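You operate a simulated robot arm through the tools that you are given. There is no shell and no other tool.

Carry out the task below with a simulated two-armed robot. There is one attempt and no reset: what you move stays moved.

TASK
Measure about half a glass of rice into the blue pan.
Fine: use the clear glass; bag and glass go back; no spills. Set down upright: bag, glass.

Only the result counts: the job must be done as asked and must still hold three seconds after the hand-in. Knocking over, shifting, dropping, spilling or breaking anything else fails it.

THE ROBOT
Two 6-joint arms with two-finger grippers on one trunk that stands fixed in place. Base frame: the origin is at the foot of the trunk, x ahead of it, y to its left, z up; the work surface is at about z = 910. Readings come in mm, degrees, newtons and seconds.
The left shoulder is at [60, 143, 939], the right one opposite. With the tool pointing down near the work surface each hand reaches from about 280 to 700 mm from the base axis, measured 20 degrees to its own side. Payload 2.45 kg a hand.
The tool frame of a hand sits at the grasp point between the pads (the TCP): z along the fingers, y along the line on which they close. The tips reach 26 mm beyond it. Largest opening 96 mm; the body of the gripper starts 69 mm behind the TCP.
Orientation is that of the tool frame in the base frame, as a unit quaternion [x, y, z, w]. With the fingers straight down and closing along the base's y, the tool's x points along the base's -x, its y along +y and its z along -z.

THE INTERFACE
- The arms move only by the tool move_arm. It takes "left_steps", "right_steps" or both (then of equal length, played together; a hand with none holds still); each is text: rows parted by semicolons, each of 7 numbers parted by spaces: the shift along the tool's x, y, z in mm, then the turn, a rotation vector about the tool's x, y, z in degrees, then the opening in per cent of the stroke, from 0 (shut) to 100 (fully open). In form: tx ty tz wx wy wz grip; .... A call has 1 to 20 rows; each row is the pose to reach, as a shift and turn from the pose commanded when the call began, along the tool's axes at that moment. A row lasts 0.2 s, in which the tool goes at most 50 mm and 8.6 degrees; a call with a longer step from one row to the next is refused whole, and so is a gripper value outside its range. A pose out of reach is approached as far as the arm can. The call stops where the force on the tool passes 40 N (or 10 N more than at its start, if that is more) or the arm is blocked; 0.2 s more then pass. Each finger halts on what it meets, pressing with about 35 N; the grip force reading is that of the motor and also rises with nothing between the fingers. The clock runs only during rows and for 0.2 s after the last one: add rows that repeat a pose to give the fingers time. The reply holds the time, the measured pose of the TCP, the force on the tool along the base axes, the opening and the grip force, in the units named above and with some noise, with the torque about the TCP (base axes, N m) and any sound that the robot's microphone picked up.
- Cameras (640 x 400 px; columns grow to the right, rows downward): "scene" is now at [107.4, -40.6, 1534.3]; the picture's right is [-0.56, -0.83, 0.00], its down [-0.64, 0.43, -0.63] and it looks along [0.52, -0.35, -0.78] (base axes); focal length 261 px, centre (320, 200). "left" rides on the left gripper at [82, -3, -98] in its tool frame; the picture's right is [0.04, 1.00, 0.00], its down [-0.73, 0.03, -0.68] and it looks along [-0.68, 0.03, 0.73] (tool axes); focal length 256 px, centre (320, 200). "right" rides on the right gripper at [82, 3, -98] in its tool frame; the picture's right is [-0.04, 1.00, 0.00], its down [-0.73, -0.03, -0.68] and it looks along [-0.68, -0.03, 0.73] (tool axes); focal length 256 px, centre (320, 200). There is no depth. A picture from a camera that has moved, and an enlarged one, comes with that camera's place and axes in the base frame and with its lens. The place of the scene camera against the robot may be out by one fixed shift of up to 25 mm in any direction.
- camera(camera): a new picture of that camera. The clock stands still meanwhile.
- raise_lower(by): slides the trunk up (or, below 0, down) by that many mm; the arms and the scene camera ride with it, the base frame stays. It gives what a move gives, with no picture.
- aim_head(pan, tilt): turns the head with the scene camera to pan (to the left, within 86 degrees either way) and tilt (down, from -29 to 69), counted from straight ahead of the robot. It gives what a move gives.
- inspect(camera, box): a new picture of the part [left, top, right, bottom] of that camera's present view, enlarged. The clock stands still meanwhile.
- finish_job(): hands the job in; it is judged then, once.

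Nothing tells you positions but the pictures and the camera data. Unless the task says otherwise, let go and move clear before handing in.

The tools are called as name(argument=value, ...) on one line, values as JSON. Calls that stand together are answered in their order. move_arm: Moves the arms, as the interface text tells. Its arguments: {"type":"object","properties":{"left_steps":{"type":"string"},"right_steps":{"type":"string"}},"required":[]} The other tools are called the same way: raise_lower (by) slides the trunk up or down; aim_head (pan, tilt) turns the head that bears the scene camera; camera (camera) takes a picture; inspect (camera, box) takes an enlarged picture of a part of a camera's view; finish_job () hands the job in.

At the start:

```text
time: 0.0
left_tool_pos: [503.9, 49.7, 1265.4]
left_ee_rot: [-0.001, 1.0, 0.0, 0.001]
left_ft_force: [0.6, 0.0, -0.1]
left_wrist_torque: [0.01, -0.04, 0.01]
left_grip_width: 96.2
left_grip_force: 0.1
right_tool_pos: [338.1, -278.7, 1265.0]
right_ee_rot: [0.0, 1.0, 0.0, 0.0]
right_ft_force: [-0.4, 0.4, 0.5]
right_wrist_torque: [-0.02, 0.03, 0.01]
right_grip_width: 96.1
right_grip_force: 0.1
trunk travel left (down, up): [-565.0, 25.0]
head pan, tilt: [-34.1, 50.8]
```

scene: 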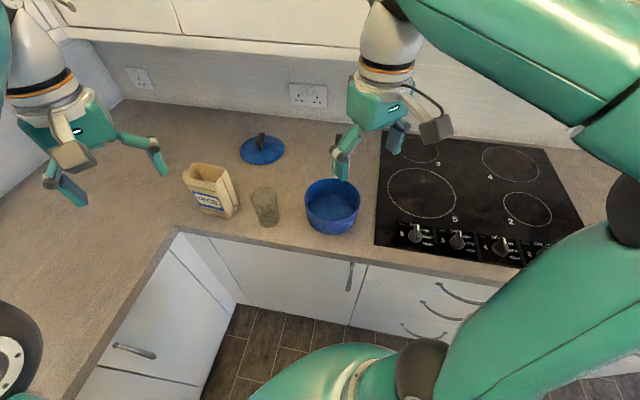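
right: 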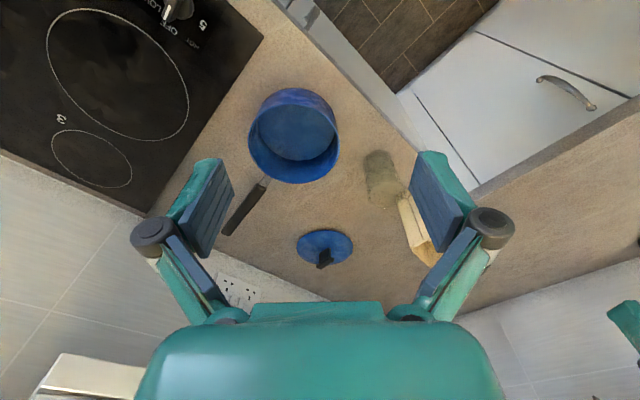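
left: 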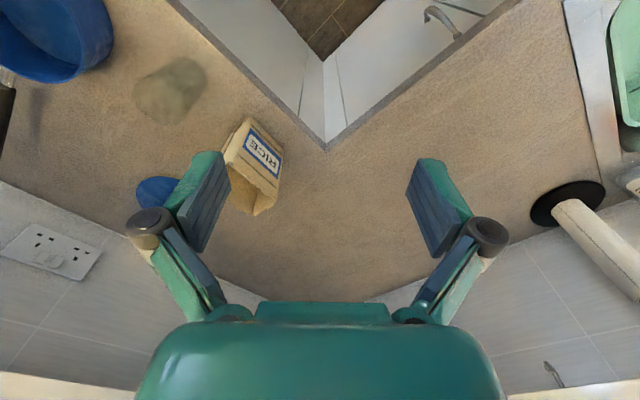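

I see the rice bag (open top), the clear glass and the blue pan in a row along the front counter, with the lid and hob nearby. I'll look closer before planning.

inspect(camera="scene", box=[160, 110, 400, 260])

inspect(camera="left", box=[0, 0, 320, 220])

inspect(camera="right", box=[200, 60, 500, 300])

```text
2.67 times, centred on (280, 185) of scene
camera zoom: at [107.4, -40.6, 1534.3], right [-0.56, -0.83, 0.0], down [-0.64, 0.43, -0.63], along [0.52, -0.35, -0.78], focal length 696 px, centre (427, 240)
```

zoom: 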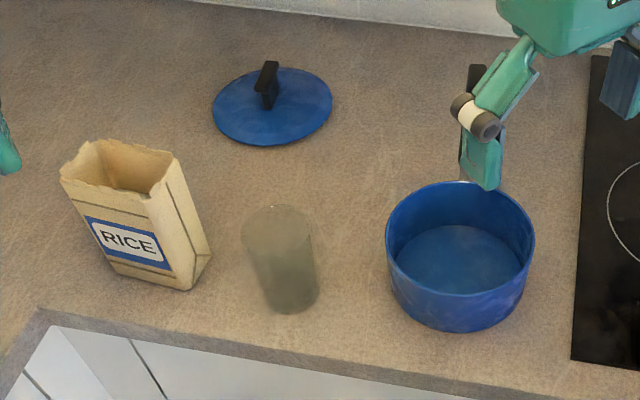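

```text
1.82 times, centred on (160, 110) of left
camera zoom: at [422.4, 46.0, 1363.0], right [-0.04, 1.0, 0.0], down [0.73, 0.03, 0.68], along [0.68, 0.03, -0.73], focal length 465 px, centre (611, 364)
```

zoom: 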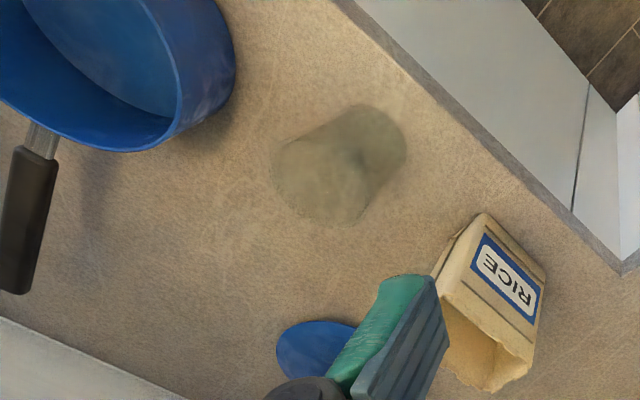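

```text
1.67 times, centred on (350, 180) of right
camera zoom: at [256.5, -275.5, 1364.0], right [0.04, 1.0, 0.0], down [0.73, -0.03, 0.68], along [0.68, -0.03, -0.73], focal length 427 px, centre (270, 233)
```

zoom: 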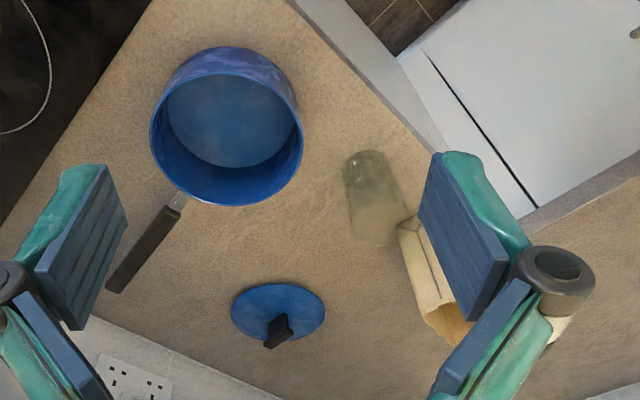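

The bag is at about (687, -61), the glass at about (577, -168), and the pan at about (490, -331), all on a counter whose edge runs diagonally. I want to grip bag and glass from the side with the wrist cameras on top, so I'll first roll both hands high in free air.

move_arm(left_steps="0 0 0 0 0 -7 100;0 0 0 0 0 -14 100;0 0 0 0 0 -21 100;0 0 0 0 0 -28 100;0 0 0 0 0 -35 100;0 0 0 0 0 -42 100;0 0 0 0 0 -49 100;0 0 0 0 0 -56 100;0 0 0 0 0 -63 100;0 0 0 0 0 -70 100;0 0 0 0 0 -77 100;0 0 0 0 0 -84 100;0 0 0 0 0 -91 100;0 0 0 0 0 -98 100;0 0 0 0 0 -105 100;0 0 0 0 0 -112 100;0 0 0 0 0 -119 100;0 0 0 0 0 -126 100;0 0 0 0 0 -133 100;0 0 0 0 0 -140 100", right_steps="0 0 0 0 0 8.5 100;0 0 0 0 0 17 100;0 0 0 0 0 25.5 100;0 0 0 0 0 34 100;0 0 0 0 0 42.5 100;0 0 0 0 0 51 100;0 0 0 0 0 59.5 100;0 0 0 0 0 68 100;0 0 0 0 0 76.5 100;0 0 0 0 0 85 100;0 0 0 0 0 93.5 100;0 0 0 0 0 102 100;0 0 0 0 0 110.5 100;0 0 0 0 0 119 100;0 0 0 0 0 127.5 100;0 0 0 0 0 136 100;0 0 0 0 0 144.5 100;0 0 0 0 0 153 100;0 0 0 0 0 161.5 100;0 0 0 0 0 170 100")

```text
time: 4.2
left_tool_pos: [503.6, 48.1, 1264.4]
left_ee_rot: [0.94, -0.341, 0.0, 0.0]
left_ft_force: [0.0, -0.2, 0.1]
left_wrist_torque: [0.03, -0.02, 0.0]
left_grip_width: 96.1
left_grip_force: 0.1
right_tool_pos: [342.7, -311.7, 1264.5]
right_ee_rot: [0.996, 0.088, 0.0, -0.002]
right_ft_force: [-0.2, 0.3, -0.2]
right_wrist_torque: [0.05, -0.01, 0.0]
right_grip_width: 96.1
right_grip_force: 0.1
right hand out of reach, approached as far as the arm can: row 20
trunk travel left (down, up): [-565.0, 25.0]
head pan, tilt: [-34.1, 50.8]
```

Both rolls worked. Now I'll pitch both tools up to horizontal with the cameras on top.

move_arm(left_steps="0 0 0 0 8.2 0 100;0 0 0 0 16.4 0 100;0 0 0 0 24.6 0 100;0 0 0 0 32.8 0 100;0 0 0 0 41 0 100;0 0 0 0 49.2 0 100;0 0 0 0 57.4 0 100;0 0 0 0 65.6 0 100;0 0 0 0 73.8 0 100;0 0 0 0 82 0 100;0 0 0 0 90 0 100", right_steps="0 0 0 0 8.2 0 100;0 0 0 0 16.4 0 100;0 0 0 0 24.6 0 100;0 0 0 0 32.8 0 100;0 0 0 0 41 0 100;0 0 0 0 49.2 0 100;0 0 0 0 57.4 0 100;0 0 0 0 65.6 0 100;0 0 0 0 73.8 0 100;0 0 0 0 82 0 100;0 0 0 0 90 0 100")

camera(camera="scene")

camera(camera="left")

camera(camera="right")

```text
time: 6.6
left_tool_pos: [504.0, 49.7, 1264.3]
left_ee_rot: [0.665, -0.243, 0.664, 0.241]
left_ft_force: [0.3, 0.6, -0.1]
left_wrist_torque: [-0.01, 0.02, -0.06]
left_grip_width: 95.9
left_grip_force: 0.0
right_tool_pos: [344.8, -317.0, 1271.0]
right_ee_rot: [0.705, 0.062, 0.704, -0.062]
right_ft_force: [0.4, 0.1, -1.0]
right_wrist_torque: [0.0, -0.02, 0.0]
right_grip_width: 96.1
right_grip_force: 0.0
right hand out of reach, approached as far as the arm can: row 11
trunk travel left (down, up): [-565.0, 25.0]
head pan, tilt: [-34.1, 50.8]
```

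```text
taken
camera scene: at [108.6, -40.8, 1534.2], right [-0.56, -0.83, 0.0], down [-0.64, 0.44, -0.63], along [0.52, -0.35, -0.78], focal length 261 px, centre (320, 200)
```

scene: 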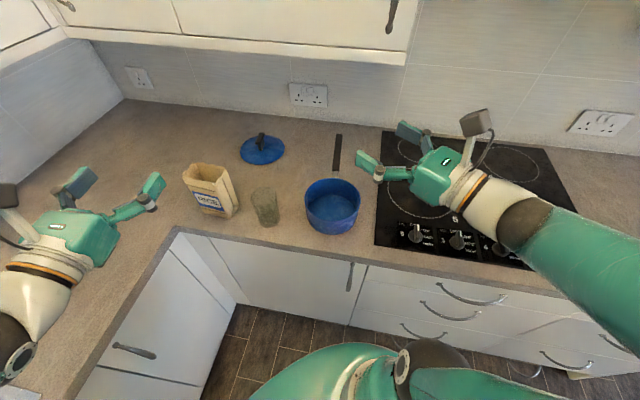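

```text
taken
camera left: at [431.3, 114.7, 1346.5], right [-0.64, -0.76, 0.04], down [-0.54, 0.42, -0.73], along [0.54, -0.49, -0.68], focal length 256 px, centre (320, 200)
```

left: 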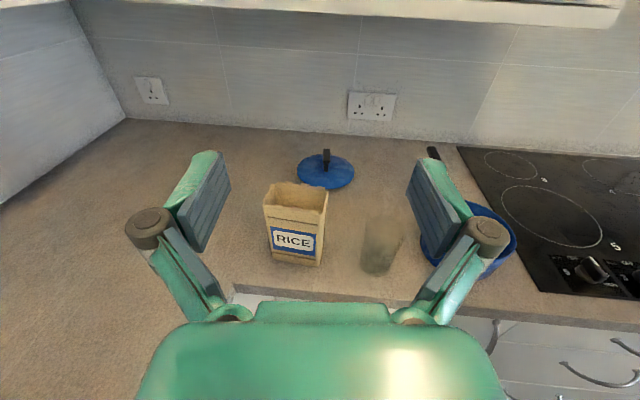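

```text
taken
camera right: at [248.4, -336.2, 1353.4], right [0.17, -0.98, -0.04], down [-0.67, -0.09, -0.73], along [0.72, 0.15, -0.68], focal length 256 px, centre (320, 200)
```

right: 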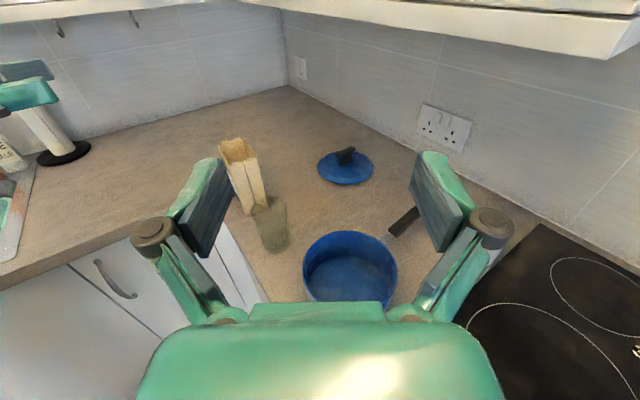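

Now I have clear views of bag and glass from both hands. I'll zoom in to localise them precisely.

inspect(camera="left", box=[230, 150, 430, 290])

inspect(camera="right", box=[200, 120, 420, 310])

```text
2.86 times, centred on (330, 220) of left
camera zoom: at [431.3, 114.7, 1346.5], right [-0.64, -0.76, 0.04], down [-0.54, 0.42, -0.73], along [0.54, -0.49, -0.68], focal length 731 px, centre (291, 143)
```

zoom: 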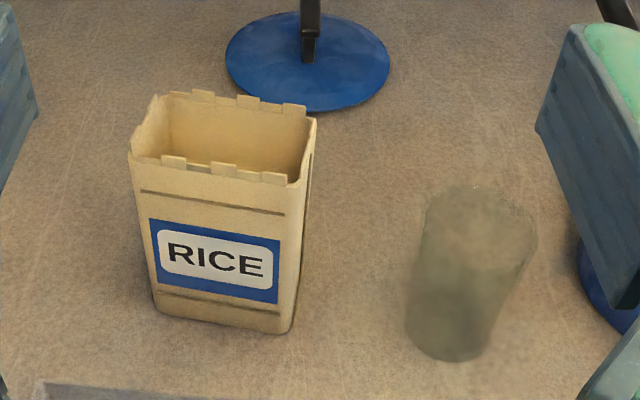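

```text
2.11 times, centred on (310, 215) of right
camera zoom: at [248.4, -336.2, 1353.4], right [0.17, -0.98, -0.04], down [-0.67, -0.09, -0.73], along [0.72, 0.15, -0.68], focal length 539 px, centre (341, 168)
```

zoom: 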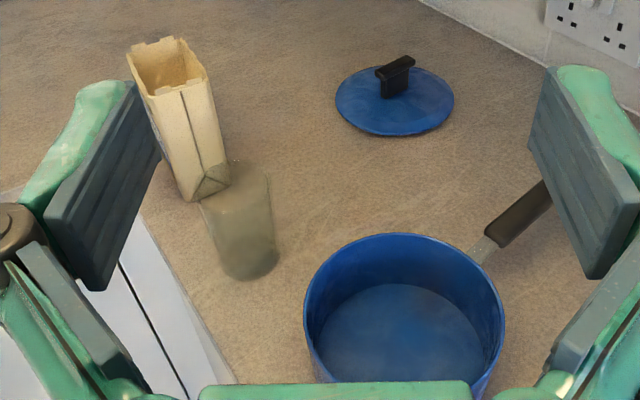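

Bag: roughly 88 mm wide, 50 thick and 148 tall, facing my left hand, turned about 9° from it. I'll bring the right hand behind the glass first, turning it to head slightly right so it stays clear of the pan.

move_arm(right_steps="0 -32 21 -4 0 0 100;0 -64 42 -8 0 0 100;0 -96 63 -12 0 0 100;0 -128 84 -16 0 0 100;0 -159 104 -20 0 0 100")

camera(camera="right")

camera(camera="scene")

```text
time: 7.8
left_tool_pos: [503.1, 50.2, 1265.5]
left_ee_rot: [0.665, -0.242, 0.665, 0.241]
left_ft_force: [0.7, 0.0, 0.0]
left_wrist_torque: [-0.02, -0.01, -0.02]
left_grip_width: 96.3
left_grip_force: 0.0
right_tool_pos: [412.5, -330.7, 1273.1]
right_ee_rot: [0.705, -0.044, 0.707, 0.045]
right_ft_force: [-0.5, -0.9, -0.4]
right_wrist_torque: [0.01, -0.01, -0.01]
right_grip_width: 95.8
right_grip_force: 0.0
right hand out of reach, approached as far as the arm can: row 1, 2, 3, 4, 5
trunk travel left (down, up): [-565.0, 25.0]
head pan, tilt: [-34.1, 50.8]
```

```text
taken
camera right: at [315.5, -321.0, 1354.8], right [-0.13, -0.99, -0.04], down [-0.67, 0.12, -0.74], along [0.73, -0.07, -0.68], focal length 256 px, centre (320, 200)
```

right: 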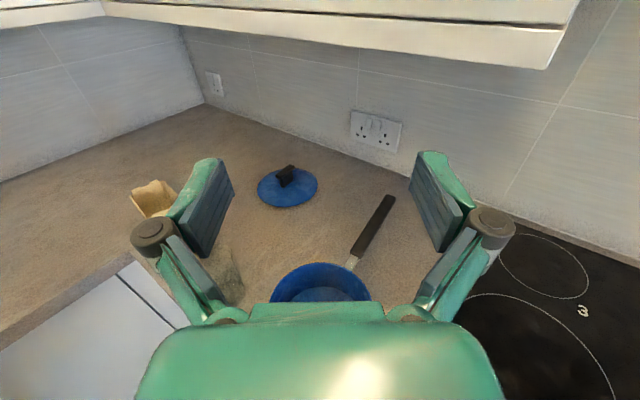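

```text
taken
camera scene: at [107.2, -40.5, 1534.3], right [-0.56, -0.83, 0.0], down [-0.64, 0.43, -0.63], along [0.52, -0.35, -0.78], focal length 261 px, centre (320, 200)
```

scene: 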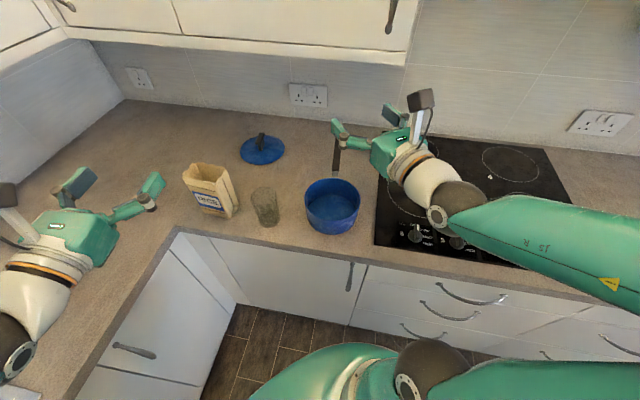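

The right arm seems to be at a wrist-roll limit. I'll unwind its roll the other way round (-360° about the tool axis) in free air to get out of that corner.

move_arm(right_steps="0 0 0 0 0 -8.5 100;0 0 0 0 0 -17 100;0 0 0 0 0 -25.5 100;0 0 0 0 0 -34 100;0 0 0 0 0 -42.5 100;0 0 0 0 0 -51 100;0 0 0 0 0 -59.5 100;0 0 0 0 0 -68 100;0 0 0 0 0 -76.5 100;0 0 0 0 0 -85 100;0 0 0 0 0 -93.5 100;0 0 0 0 0 -102 100;0 0 0 0 0 -110.5 100;0 0 0 0 0 -119 100;0 0 0 0 0 -127.5 100;0 0 0 0 0 -136 100;0 0 0 0 0 -144.5 100;0 0 0 0 0 -153 100;0 0 0 0 0 -161.5 100;0 0 0 0 0 -170 100")

```text
time: 12.0
left_tool_pos: [499.9, 51.5, 1268.1]
left_ee_rot: [0.664, -0.242, 0.665, 0.242]
left_ft_force: [-0.9, -0.2, 0.5]
left_wrist_torque: [0.02, -0.01, -0.02]
left_grip_width: 95.9
left_grip_force: 0.1
right_tool_pos: [396.2, -343.2, 1279.0]
right_ee_rot: [0.138, 0.694, 0.016, 0.707]
right_ft_force: [-0.4, 1.3, 0.2]
right_wrist_torque: [0.0, 0.03, 0.0]
right_grip_width: 95.9
right_grip_force: 0.0
right hand out of reach, approached as far as the arm can: row 1, 2, 3, 4, 5, 6, 7, 8, 9, 10, 11, 12, 13, 14, 15, 16, 17, 18, 19, 20
trunk travel left (down, up): [-565.0, 25.0]
head pan, tilt: [-34.1, 50.8]
```

The right arm is still constrained even with the roll unwound, so I'll look at the arms themselves.

camera(camera="scene")

aim_head(pan=-50, tilt=20)

camera(camera="scene")

aim_head(pan=10, tilt=65)

camera(camera="scene")

```text
taken
camera scene: at [103.8, -39.7, 1534.6], right [-0.56, -0.83, 0.0], down [-0.64, 0.43, -0.63], along [0.52, -0.35, -0.77], focal length 261 px, centre (320, 200)
```

scene: 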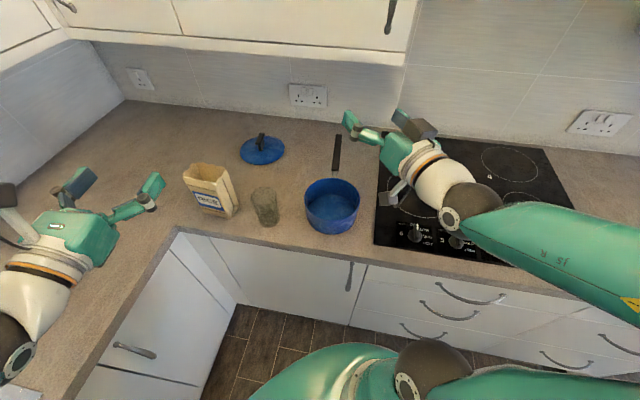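

```text
time: 13.0
left_tool_pos: [502.7, 49.0, 1264.0]
left_ee_rot: [0.665, -0.242, 0.664, 0.242]
left_ft_force: [0.3, 0.8, 0.5]
left_wrist_torque: [-0.02, 0.03, -0.02]
left_grip_width: 95.9
left_grip_force: 0.1
right_tool_pos: [398.8, -344.2, 1279.6]
right_ee_rot: [0.138, 0.695, 0.017, 0.706]
right_ft_force: [-0.4, 0.7, -0.2]
right_wrist_torque: [-0.02, -0.02, 0.02]
right_grip_width: 95.9
right_grip_force: 0.1
trunk travel left (down, up): [-565.0, 25.0]
head pan, tilt: [-50.0, 20.0]
```

```text
taken
camera scene: at [103.5, -69.2, 1581.0], right [-0.77, -0.64, 0.0], down [-0.22, 0.26, -0.94], along [0.6, -0.72, -0.34], focal length 261 px, centre (320, 200)
```

scene: 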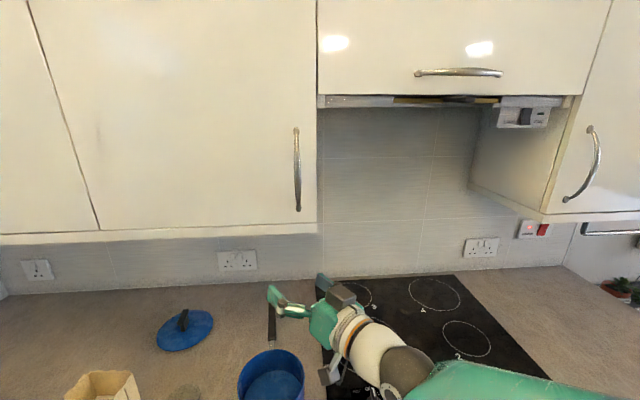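

```text
time: 14.3
left_tool_pos: [503.2, 49.8, 1265.7]
left_ee_rot: [0.665, -0.241, 0.665, 0.241]
left_ft_force: [-0.5, -0.1, -0.2]
left_wrist_torque: [0.03, 0.01, 0.0]
left_grip_width: 95.9
left_grip_force: 0.0
right_tool_pos: [399.0, -344.9, 1279.1]
right_ee_rot: [0.138, 0.695, 0.017, 0.706]
right_ft_force: [-0.6, -0.4, -0.5]
right_wrist_torque: [0.0, 0.0, 0.01]
right_grip_width: 96.1
right_grip_force: 0.0
trunk travel left (down, up): [-565.0, 25.0]
head pan, tilt: [10.0, 65.0]
```

```text
taken
camera scene: at [103.7, 12.7, 1517.3], right [0.17, -0.98, 0.0], down [-0.89, -0.16, -0.42], along [0.42, 0.07, -0.91], focal length 261 px, centre (320, 200)
```

scene: 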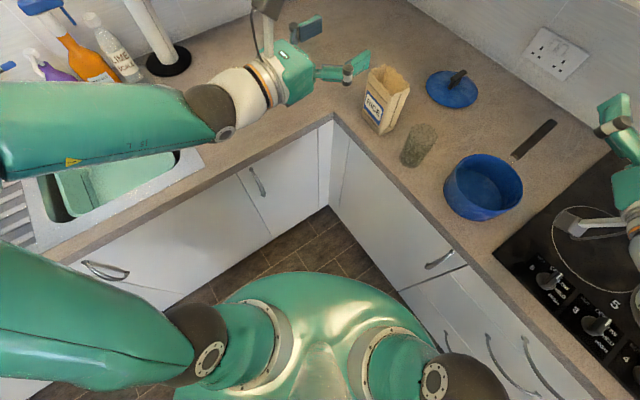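

The right arm's elbow is swung out to the right, so it cannot head rightward near the glass; the left arm fits all the approaches from the open floor side. New plan using the left hand only: set the glass inside the pan (so any stray grain lands in the pan), pour from the bag, return the bag, empty the glass, return the glass. I'll put the right hand back as a downward-looking observer.

move_arm(right_steps="0 -10 -6 0 8.2 0 100;0 -20 -12 0 16.4 0 100;0 -30 -18 0 24.6 0 100;0 -40 -24 0 32.8 0 100;0 -50 -30 0 41 0 100;0 -60 -36 0 49.2 0 100;0 -70 -42 0 57.4 0 100;0 -80 -48 0 65.6 0 100;0 -90 -54 0 73.8 0 100;0 -100 -60 0 82 0 100;0 -100 -60 0 90 0 100")

camera(camera="right")

```text
time: 16.7
left_tool_pos: [504.3, 48.9, 1265.5]
left_ee_rot: [0.666, -0.24, 0.664, 0.241]
left_ft_force: [0.2, 0.4, 0.2]
left_wrist_torque: [-0.01, -0.01, -0.02]
left_grip_width: 96.0
left_grip_force: 0.0
right_tool_pos: [322.7, -431.3, 1261.2]
right_ee_rot: [0.087, 0.992, 0.088, 0.005]
right_ft_force: [-0.5, -0.3, -0.4]
right_wrist_torque: [0.03, -0.01, 0.01]
right_grip_width: 96.1
right_grip_force: 0.1
right hand out of reach, approached as far as the arm can: row 2, 3
trunk travel left (down, up): [-565.0, 25.0]
head pan, tilt: [10.0, 65.0]
```

```text
taken
camera right: at [240.1, -430.4, 1359.7], right [0.21, 0.96, 0.17], down [0.7, -0.27, 0.66], along [0.68, -0.02, -0.73], focal length 256 px, centre (320, 200)
```

right: 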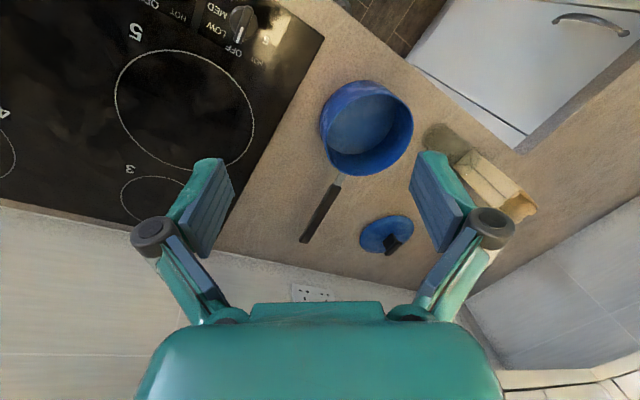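

The right hand is clear and observing. Next, the left hand goes toward the glass: to a viewing position above and behind it, pitched 10° down.

move_arm(left_steps="-29 25 7 0 -2 0 100;-58 50 14 0 -4 0 100;-87 76 21 0 -6 0 100;-116 101 28 0 -8 0 100;-145 126 35 0 -10 0 100")

camera(camera="left")

aim_head(pan=-34, tilt=50)

camera(camera="scene")

```text
time: 17.9
left_tool_pos: [473.5, -34.4, 1114.5]
left_ee_rot: [0.716, -0.268, 0.603, 0.228]
left_ft_force: [-0.6, 0.1, -0.4]
left_wrist_torque: [-0.02, 0.01, -0.02]
left_grip_width: 96.0
left_grip_force: 0.2
left hand out of reach, approached as far as the arm can: row 4, 5
right_tool_pos: [322.1, -432.6, 1260.7]
right_ee_rot: [0.087, 0.992, 0.087, 0.006]
right_ft_force: [0.2, 0.7, -0.1]
right_wrist_torque: [-0.01, 0.0, -0.03]
right_grip_width: 95.9
right_grip_force: 0.1
trunk travel left (down, up): [-565.0, 25.0]
head pan, tilt: [10.0, 65.0]
```

```text
taken
camera left: at [413.4, 22.4, 1212.0], right [-0.65, -0.76, 0.04], down [-0.62, 0.5, -0.61], along [0.44, -0.42, -0.79], focal length 256 px, centre (320, 200)
```

left: 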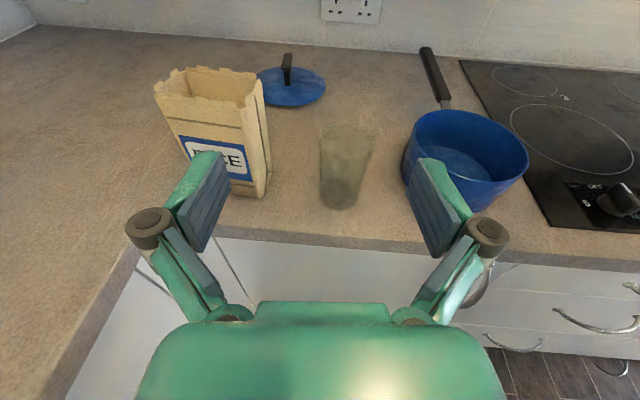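

```text
time: 19.0
left_tool_pos: [473.4, -33.8, 1115.1]
left_ee_rot: [0.716, -0.268, 0.603, 0.229]
left_ft_force: [-0.1, 0.8, -0.8]
left_wrist_torque: [0.02, -0.01, 0.01]
left_grip_width: 96.0
left_grip_force: 0.1
right_tool_pos: [322.4, -431.6, 1261.1]
right_ee_rot: [0.086, 0.992, 0.087, 0.008]
right_ft_force: [0.2, 0.5, -0.4]
right_wrist_torque: [-0.02, -0.01, -0.02]
right_grip_width: 95.9
right_grip_force: 0.0
trunk travel left (down, up): [-565.0, 25.0]
head pan, tilt: [-34.0, 50.0]
```

```text
taken
camera scene: at [108.0, -40.8, 1535.4], right [-0.56, -0.83, 0.0], down [-0.64, 0.43, -0.64], along [0.53, -0.36, -0.77], focal length 261 px, centre (320, 200)
```

scene: 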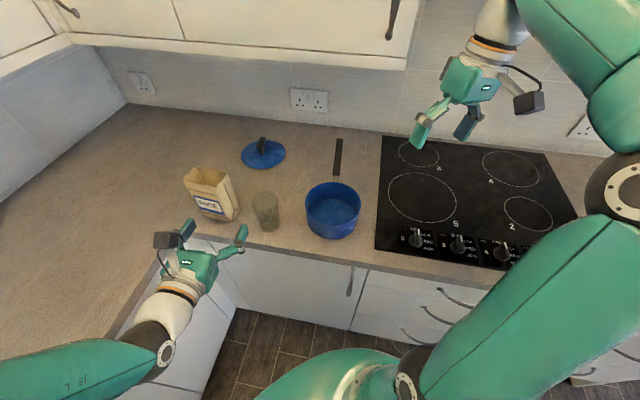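

The glass is now close and clear. I'll zoom in on the glass, the bag and the pan for measurement.

inspect(camera="left", box=[280, 100, 420, 220])

inspect(camera="left", box=[140, 50, 290, 210])

inspect(camera="left", box=[380, 40, 540, 220])

```text
3.33 times, centred on (350, 160) of left
camera zoom: at [412.9, 23.2, 1212.6], right [-0.65, -0.76, 0.04], down [-0.62, 0.5, -0.61], along [0.44, -0.42, -0.79], focal length 853 px, centre (220, 333)
```

zoom: 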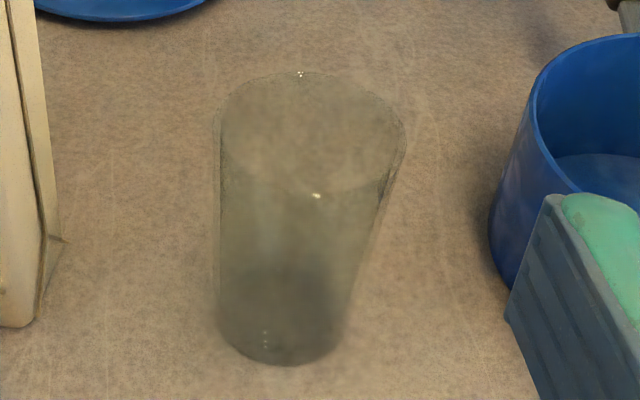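

```text
2.50 times, centred on (215, 130) of left
camera zoom: at [412.9, 23.2, 1212.6], right [-0.65, -0.76, 0.04], down [-0.62, 0.5, -0.61], along [0.44, -0.42, -0.79], focal length 640 px, centre (582, 375)
```

zoom: 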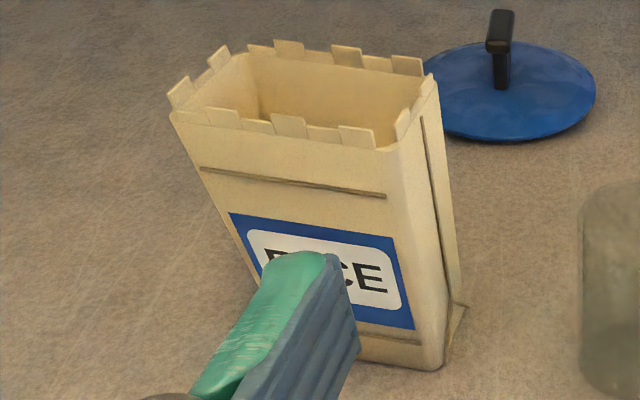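

```text
2.22 times, centred on (460, 130) of left
camera zoom: at [412.9, 23.2, 1212.6], right [-0.65, -0.76, 0.04], down [-0.62, 0.5, -0.61], along [0.44, -0.42, -0.79], focal length 569 px, centre (9, 356)
```

zoom: 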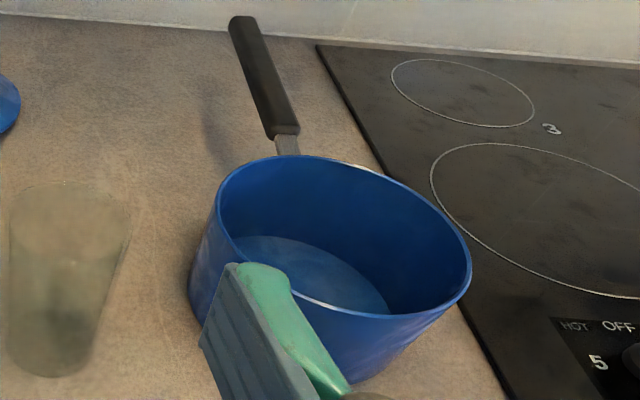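

The glass is at about (565, -163): 110 tall, 67 wide at the rim and 57 at the base. Next I need the pan's exact place from the right camera.

inspect(camera="right", box=[280, 60, 440, 260])

inspect(camera="scene", box=[170, 120, 390, 250])

```text
2.00 times, centred on (360, 160) of right
camera zoom: at [238.8, -430.0, 1359.9], right [0.21, 0.96, 0.17], down [0.7, -0.27, 0.66], along [0.69, -0.02, -0.73], focal length 512 px, centre (240, 280)
```

zoom: 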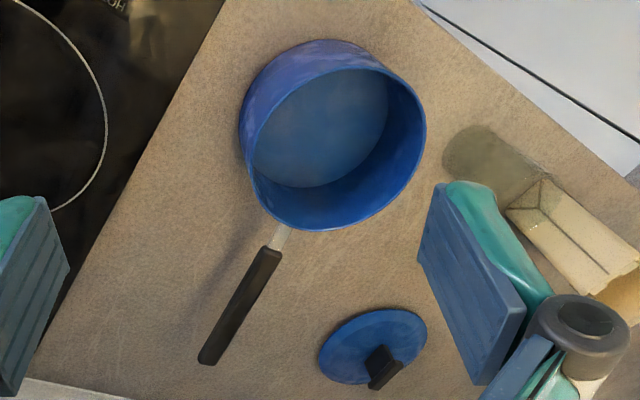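

```text
2.91 times, centred on (280, 185) of scene
camera zoom: at [108.0, -40.8, 1535.4], right [-0.56, -0.83, 0.0], down [-0.64, 0.43, -0.64], along [0.53, -0.36, -0.77], focal length 760 px, centre (436, 244)
```

zoom: 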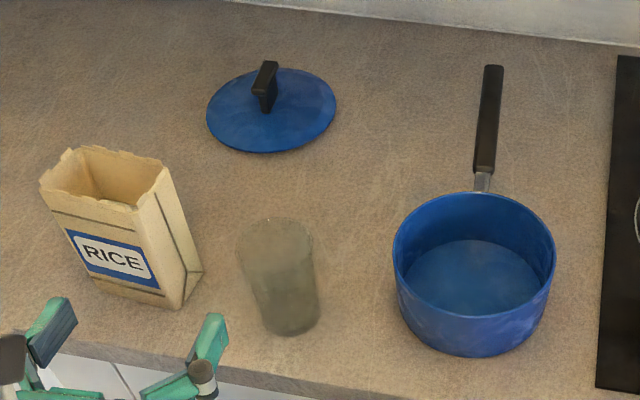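

The pan centre is at about (479, -328) with its rim at z≈981. The left hand moves over the glass first; I'll check it before descending around it.

move_arm(left_steps="6.5 9.2 38 0 0 0 100;13 18.4 76 0 0 0 100;19.5 27.6 114 0 0 0 100;25.9 36.8 151.7 0 0 0 100")

camera(camera="left")

camera(camera="scene")

camera(camera="right")

```text
time: 20.0
left_tool_pos: [593.2, -130.3, 1108.9]
left_ee_rot: [0.715, -0.274, 0.599, 0.236]
left_ft_force: [0.1, -0.4, 0.1]
left_wrist_torque: [0.01, 0.0, 0.01]
left_grip_width: 95.9
left_grip_force: 0.1
left hand out of reach, approached as far as the arm can: row 1, 2, 3, 4
right_tool_pos: [322.9, -431.7, 1260.7]
right_ee_rot: [0.086, 0.992, 0.087, 0.007]
right_ft_force: [0.1, 0.4, 1.0]
right_wrist_torque: [0.01, 0.06, 0.01]
right_grip_width: 95.8
right_grip_force: 0.0
trunk travel left (down, up): [-565.0, 25.0]
head pan, tilt: [-34.0, 50.0]
```

```text
taken
camera left: at [535.6, -71.7, 1206.3], right [-0.67, -0.74, 0.05], down [-0.61, 0.51, -0.61], along [0.43, -0.43, -0.79], focal length 256 px, centre (320, 200)
```

left: 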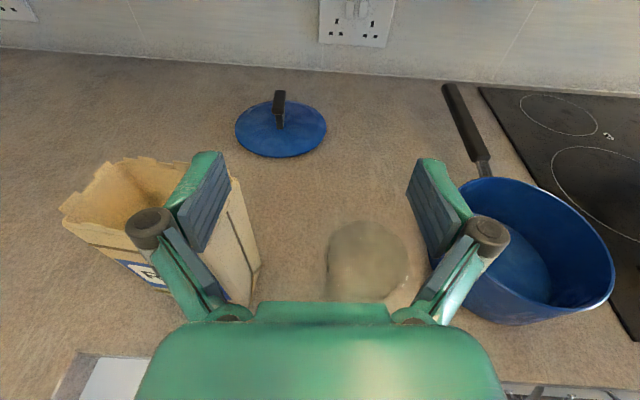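

```text
taken
camera scene: at [109.0, -42.1, 1535.3], right [-0.56, -0.83, 0.0], down [-0.64, 0.43, -0.64], along [0.53, -0.36, -0.77], focal length 261 px, centre (320, 200)
```

scene: 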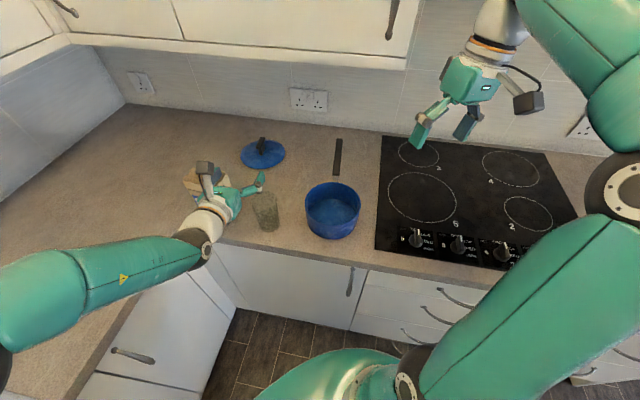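

```text
taken
camera right: at [239.7, -431.1, 1359.3], right [0.21, 0.96, 0.17], down [0.7, -0.27, 0.66], along [0.68, -0.02, -0.73], focal length 256 px, centre (320, 200)
```

right: 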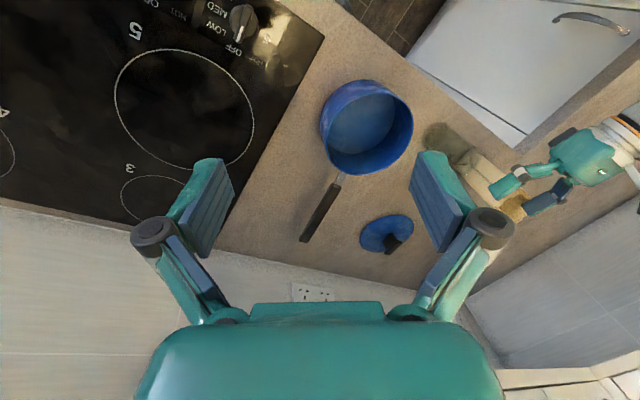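

The hand stopped short of where I sent it. I'll test with a zero move to see what limits it.

move_arm(left_steps="0 0 0 0 0 0 100")

```text
time: 20.4
left_tool_pos: [592.5, -129.6, 1109.5]
left_ee_rot: [0.714, -0.274, 0.599, 0.236]
left_ft_force: [-0.6, -0.5, -0.9]
left_wrist_torque: [-0.01, -0.01, -0.02]
left_grip_width: 95.8
left_grip_force: 0.1
right_tool_pos: [322.9, -432.2, 1261.6]
right_ee_rot: [0.088, 0.992, 0.088, 0.006]
right_ft_force: [-0.6, 0.4, -0.1]
right_wrist_torque: [0.0, 0.03, 0.0]
right_grip_width: 95.7
right_grip_force: 0.0
trunk travel left (down, up): [-565.0, 25.0]
head pan, tilt: [-34.0, 50.0]
```

Commands are clamped to what's reachable. I'll turn the heading about 20° more to the right (the direction that relieves the arm) while shifting over to the glass.

move_arm(left_steps="2 14.4 0.4 -6.57 -0.07 1.15 90;4 28.8 0.8 -13.1 -0.13 2.3 90;5.9 43.3 1.2 -19.7 -0.2 3.46 90")

camera(camera="left")

```text
time: 21.2
left_tool_pos: [567.6, -161.9, 1118.1]
left_ee_rot: [0.665, -0.383, 0.555, 0.322]
left_ft_force: [0.5, 0.2, 0.3]
left_wrist_torque: [0.02, -0.01, 0.01]
left_grip_width: 86.7
left_grip_force: 0.0
right_tool_pos: [322.3, -430.7, 1260.4]
right_ee_rot: [0.087, 0.992, 0.087, 0.007]
right_ft_force: [-0.7, 0.0, 0.2]
right_wrist_torque: [-0.04, 0.02, -0.02]
right_grip_width: 96.2
right_grip_force: 0.0
trunk travel left (down, up): [-565.0, 25.0]
head pan, tilt: [-34.0, 50.0]
```

```text
taken
camera left: at [530.6, -90.1, 1215.4], right [-0.86, -0.51, 0.04], down [-0.43, 0.68, -0.6], along [0.28, -0.54, -0.8], focal length 256 px, centre (320, 200)
```

left: 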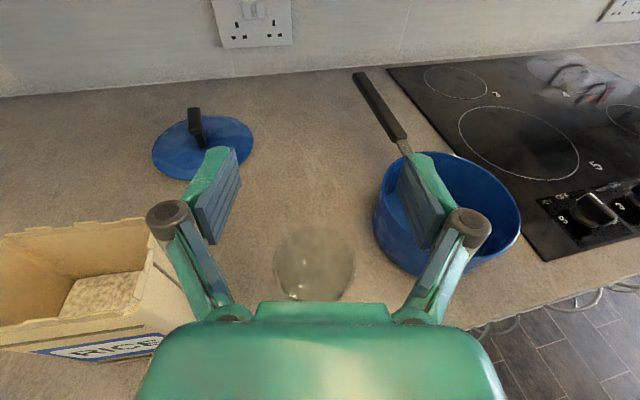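

That worked: the hand is centred on the glass (heading -60°), and I can also see rice inside the bag. Now descend around the glass to about 90 mm above the counter.

move_arm(left_steps="-29 1 5.2 0 0 0 90;-58 1 10.5 0 0 0 90;-87 1 15.7 0 0 0 90;-105 1 19 0 0 0 90;-116 1 21 0 0 0 90")

camera(camera="left")

inspect(camera="scene", box=[170, 120, 390, 250])

```text
time: 22.4
left_tool_pos: [567.5, -164.5, 1001.5]
left_ee_rot: [0.665, -0.383, 0.556, 0.321]
left_ft_force: [0.4, -0.4, -1.1]
left_wrist_torque: [-0.01, 0.01, 0.01]
left_grip_width: 86.4
left_grip_force: 0.2
right_tool_pos: [322.8, -430.9, 1260.5]
right_ee_rot: [0.087, 0.992, 0.087, 0.006]
right_ft_force: [0.0, 0.3, 0.4]
right_wrist_torque: [0.01, 0.03, -0.02]
right_grip_width: 95.9
right_grip_force: 0.1
trunk travel left (down, up): [-565.0, 25.0]
head pan, tilt: [-34.0, 50.0]
```

```text
taken
camera left: at [529.5, -90.7, 1099.3], right [-0.86, -0.51, 0.04], down [-0.43, 0.68, -0.6], along [0.28, -0.54, -0.8], focal length 256 px, centre (320, 200)
```

left: 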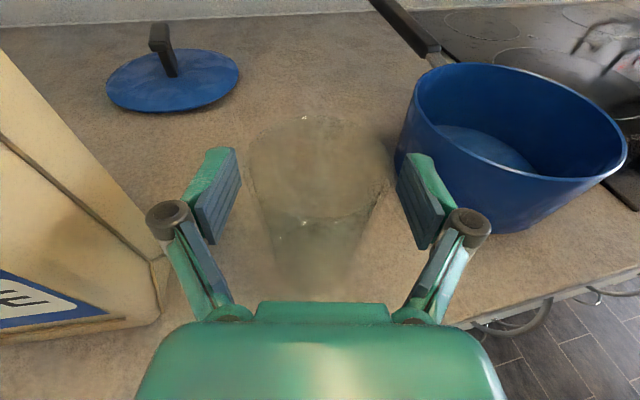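

```text
2.91 times, centred on (280, 185) of scene
camera zoom: at [108.5, -40.9, 1535.4], right [-0.56, -0.83, 0.0], down [-0.64, 0.43, -0.64], along [0.53, -0.36, -0.77], focal length 760 px, centre (436, 244)
```

zoom: 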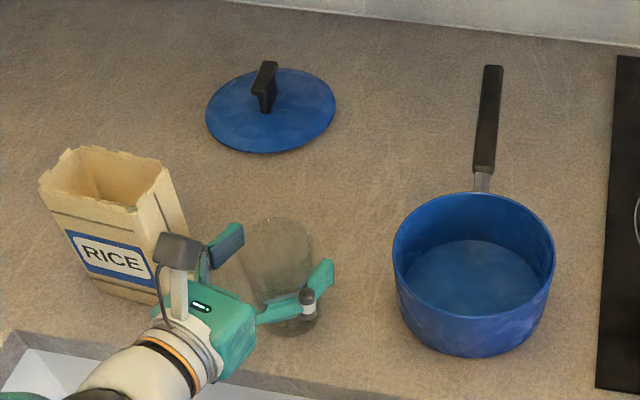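

The glass sits centred between the pads. Close on it.

move_arm(left_steps="0 0 0 0 0 0 60;0 0 0 0 0 0 50;0 0 0 0 0 0 50")

camera(camera="left")

```text
time: 23.2
left_tool_pos: [566.8, -163.4, 1001.7]
left_ee_rot: [0.665, -0.383, 0.555, 0.321]
left_ft_force: [1.5, -0.1, 1.0]
left_wrist_torque: [-0.04, 0.0, -0.03]
left_grip_width: 67.7
left_grip_force: 34.5
right_tool_pos: [321.5, -431.0, 1262.6]
right_ee_rot: [0.086, 0.992, 0.088, 0.008]
right_ft_force: [0.0, -0.3, -0.8]
right_wrist_torque: [-0.02, 0.0, 0.01]
right_grip_width: 96.1
right_grip_force: 0.0
trunk travel left (down, up): [-565.0, 25.0]
head pan, tilt: [-34.0, 50.0]
```

```text
taken
camera left: at [529.3, -90.6, 1099.6], right [-0.86, -0.51, 0.04], down [-0.43, 0.68, -0.6], along [0.28, -0.54, -0.8], focal length 256 px, centre (320, 200)
```

left: 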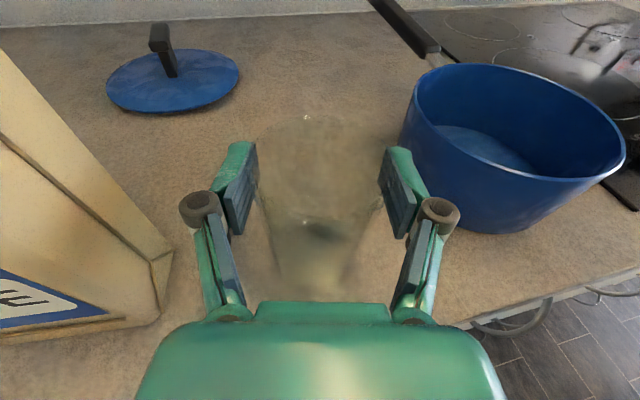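

Gripped firmly (67.7 mm wide, 34 N). Lift straight up.

move_arm(left_steps="10 0 -1.8 0 0 0 50;40 0 -7.2 0 0 0 50;70 0 -12.6 0 0 0 50;104 0.3 -18.7 0 0 0 50")

camera(camera="left")

camera(camera="scene")

```text
time: 24.2
left_tool_pos: [566.4, -162.5, 1108.0]
left_ee_rot: [0.665, -0.384, 0.555, 0.321]
left_ft_force: [0.0, 0.2, -1.2]
left_wrist_torque: [0.03, 0.01, -0.01]
left_grip_width: 67.5
left_grip_force: 35.1
right_tool_pos: [321.8, -431.6, 1261.7]
right_ee_rot: [0.086, 0.992, 0.086, 0.008]
right_ft_force: [0.2, 0.3, -0.2]
right_wrist_torque: [0.0, -0.04, 0.03]
right_grip_width: 96.1
right_grip_force: 0.1
trunk travel left (down, up): [-565.0, 25.0]
head pan, tilt: [-34.0, 50.0]
```

```text
taken
camera left: at [528.7, -90.1, 1206.6], right [-0.86, -0.51, 0.04], down [-0.43, 0.68, -0.6], along [0.28, -0.54, -0.8], focal length 256 px, centre (320, 200)
```

left: 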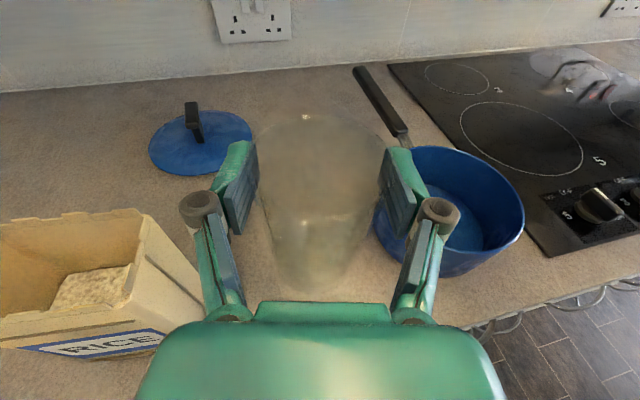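

```text
taken
camera scene: at [107.3, -40.9, 1535.4], right [-0.56, -0.83, 0.0], down [-0.64, 0.43, -0.64], along [0.53, -0.36, -0.77], focal length 261 px, centre (320, 200)
```

scene: 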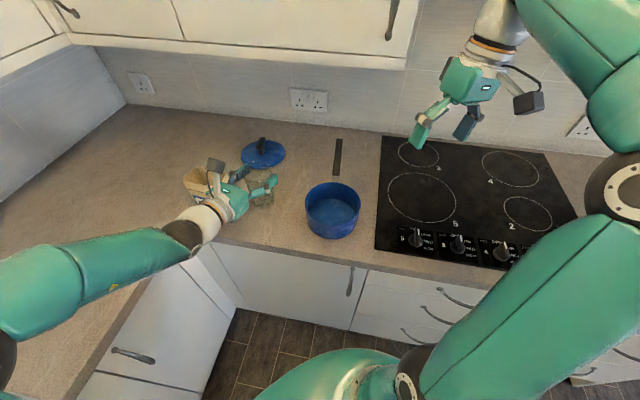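

Glass lifted upright. Carry it over the pan, turning the heading to about -85°.

move_arm(left_steps="3.4 31.7 19.6 -4.92 0 0.89 50;6.9 63.4 39.3 -9.84 0 1.78 50;10.3 95.1 58.9 -14.8 -0.1 2.67 50;13.8 126.8 78.6 -19.7 -0.1 3.56 50;17.2 158.5 98.2 -24.6 -0.1 4.45 50;17.2 158.5 98.2 -24.6 -0.1 4.45 50")

camera(camera="left")

camera(camera="scene")

camera(camera="right")

```text
time: 25.6
left_tool_pos: [480.1, -327.9, 1104.4]
left_ee_rot: [0.566, -0.518, 0.472, 0.434]
left_ft_force: [-0.1, 0.0, -1.9]
left_wrist_torque: [-0.01, -0.01, -0.01]
left_grip_width: 67.4
left_grip_force: 35.2
right_tool_pos: [322.9, -429.5, 1261.3]
right_ee_rot: [0.086, 0.992, 0.087, 0.008]
right_ft_force: [-0.1, -0.3, 0.1]
right_wrist_torque: [-0.01, -0.05, 0.01]
right_grip_width: 96.2
right_grip_force: 0.1
trunk travel left (down, up): [-565.0, 25.0]
head pan, tilt: [-34.0, 50.0]
```

```text
taken
camera left: at [476.8, -245.6, 1202.1], right [-0.99, -0.09, 0.04], down [-0.1, 0.79, -0.6], along [0.02, -0.6, -0.8], focal length 256 px, centre (320, 200)
```

left: 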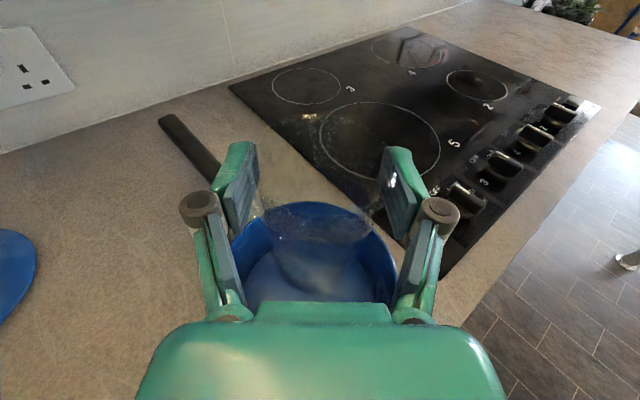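

```text
taken
camera scene: at [108.4, -40.3, 1535.4], right [-0.56, -0.83, 0.0], down [-0.64, 0.43, -0.64], along [0.53, -0.36, -0.77], focal length 261 px, centre (320, 200)
```

scene: 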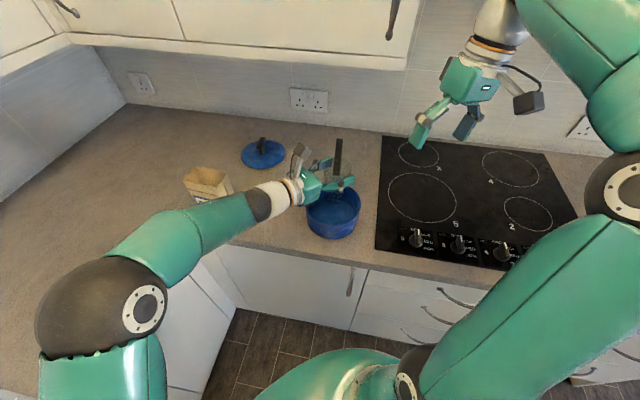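

```text
taken
camera right: at [239.2, -429.5, 1360.0], right [0.21, 0.96, 0.17], down [0.7, -0.27, 0.66], along [0.69, -0.02, -0.73], focal length 256 px, centre (320, 200)
```

right: 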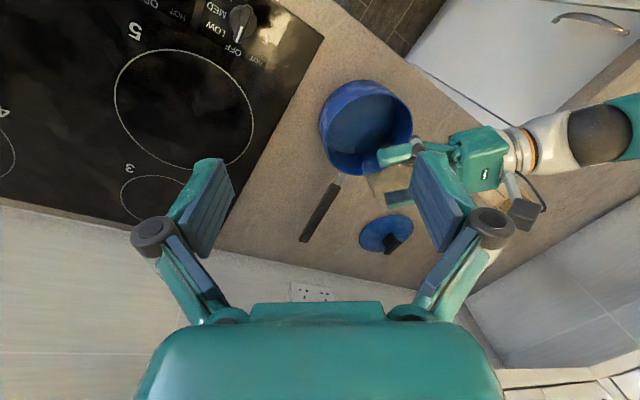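

Centred over the pan. Lower the glass toward the pan floor, then feel for contact.

move_arm(left_steps="-26 -2 6 0 0 0 50;-52 -2 11 0 0 0 50;-75 -2 15.3 0 0 0 50;-89 -2 17.8 0 0 0 50")

inspect(camera="scene", box=[240, 120, 420, 250])

inspect(camera="right", box=[280, 60, 440, 260])

```text
time: 26.6
left_tool_pos: [483.9, -326.5, 1017.3]
left_ee_rot: [0.567, -0.515, 0.477, 0.431]
left_ft_force: [0.2, 0.2, -1.1]
left_wrist_torque: [-0.02, -0.03, 0.0]
left_grip_width: 67.6
left_grip_force: 35.3
right_tool_pos: [321.3, -431.1, 1261.5]
right_ee_rot: [0.086, 0.992, 0.086, 0.008]
right_ft_force: [0.4, -0.6, 0.1]
right_wrist_torque: [0.04, -0.05, -0.01]
right_grip_width: 95.8
right_grip_force: 0.1
trunk travel left (down, up): [-565.0, 25.0]
head pan, tilt: [-34.0, 50.0]
```

```text
3.08 times, centred on (330, 185) of scene
camera zoom: at [108.5, -41.1, 1535.9], right [-0.56, -0.83, 0.0], down [-0.64, 0.43, -0.64], along [0.53, -0.36, -0.77], focal length 803 px, centre (289, 246)
```

zoom: 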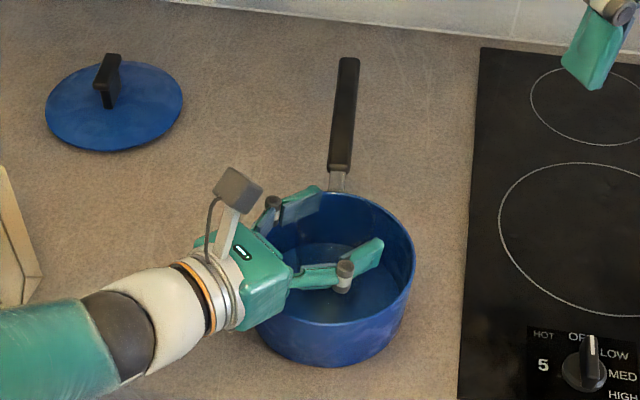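

```text
2.00 times, centred on (360, 160) of right
camera zoom: at [239.3, -430.2, 1360.3], right [0.21, 0.96, 0.17], down [0.7, -0.27, 0.66], along [0.69, -0.02, -0.73], focal length 512 px, centre (240, 280)
```

zoom: 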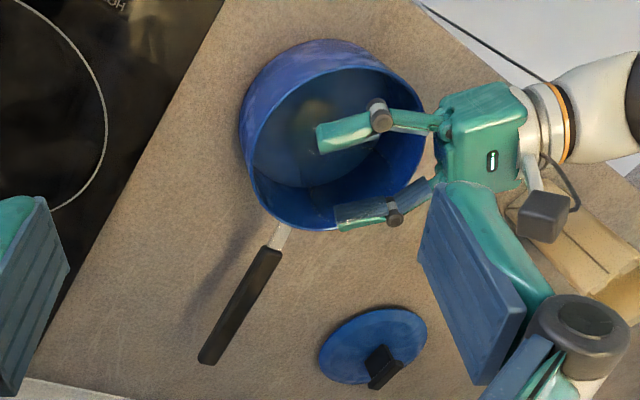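

Now small downward steps, watching the force.

move_arm(left_steps="-3 0 0.5 0 0 0 50;-5 0 0.9 0 0 0 50;-5 0 0.9 0 0 0 50")

```text
time: 27.4
left_tool_pos: [485.6, -328.0, 1013.4]
left_ee_rot: [0.567, -0.515, 0.476, 0.432]
left_ft_force: [-0.2, -0.1, -1.6]
left_wrist_torque: [0.02, 0.0, 0.0]
left_grip_width: 67.9
left_grip_force: 34.8
right_tool_pos: [322.0, -430.9, 1261.6]
right_ee_rot: [0.087, 0.992, 0.087, 0.008]
right_ft_force: [0.7, 0.4, 0.6]
right_wrist_torque: [-0.01, 0.04, 0.0]
right_grip_width: 95.9
right_grip_force: 0.1
trunk travel left (down, up): [-565.0, 25.0]
head pan, tilt: [-34.0, 50.0]
```

move_arm(left_steps="-2 1 0.5 0 0 0 50;-4 2 0.8 0 0 0 50;-4 2 0.8 0 0 0 50")

```text
time: 28.2
left_tool_pos: [483.8, -327.1, 1008.3]
left_ee_rot: [0.567, -0.514, 0.476, 0.432]
left_ft_force: [-0.2, -0.6, -2.7]
left_wrist_torque: [-0.03, -0.02, -0.01]
left_grip_width: 67.8
left_grip_force: 34.9
right_tool_pos: [321.6, -431.2, 1262.3]
right_ee_rot: [0.087, 0.992, 0.087, 0.008]
right_ft_force: [0.0, 0.3, 0.0]
right_wrist_torque: [0.0, 0.02, 0.02]
right_grip_width: 96.0
right_grip_force: 0.1
trunk travel left (down, up): [-565.0, 25.0]
head pan, tilt: [-34.0, 50.0]
```

move_arm(left_steps="-1 0 0.2 0 0 0 50;-2 0 0.4 0 0 0 50;-2 0 0.4 0 0 0 50")

```text
time: 29.0
left_tool_pos: [484.4, -328.0, 1006.0]
left_ee_rot: [0.568, -0.514, 0.477, 0.431]
left_ft_force: [0.2, -0.9, -2.3]
left_wrist_torque: [-0.01, -0.01, 0.0]
left_grip_width: 67.8
left_grip_force: 34.9
right_tool_pos: [321.2, -430.8, 1261.2]
right_ee_rot: [0.088, 0.992, 0.087, 0.007]
right_ft_force: [0.0, -0.3, 0.0]
right_wrist_torque: [-0.01, 0.03, 0.0]
right_grip_width: 96.0
right_grip_force: 0.1
trunk travel left (down, up): [-565.0, 25.0]
head pan, tilt: [-34.0, 50.0]
```

move_arm(left_steps="-1 0 0.2 0 0 0 50;-2 0 0.4 0 0 0 50;-2 0 0.4 0 0 0 50")

```text
time: 29.8
left_tool_pos: [485.3, -328.7, 1006.2]
left_ee_rot: [0.567, -0.514, 0.478, 0.432]
left_ft_force: [-0.4, -0.6, 7.9]
left_wrist_torque: [-0.01, 0.24, 0.03]
left_grip_width: 67.5
left_grip_force: 35.2
right_tool_pos: [321.2, -430.5, 1261.8]
right_ee_rot: [0.087, 0.992, 0.087, 0.008]
right_ft_force: [0.0, 0.2, -0.8]
right_wrist_torque: [0.02, -0.03, -0.01]
right_grip_width: 96.2
right_grip_force: 0.1
trunk travel left (down, up): [-565.0, 25.0]
head pan, tilt: [-34.0, 50.0]
```

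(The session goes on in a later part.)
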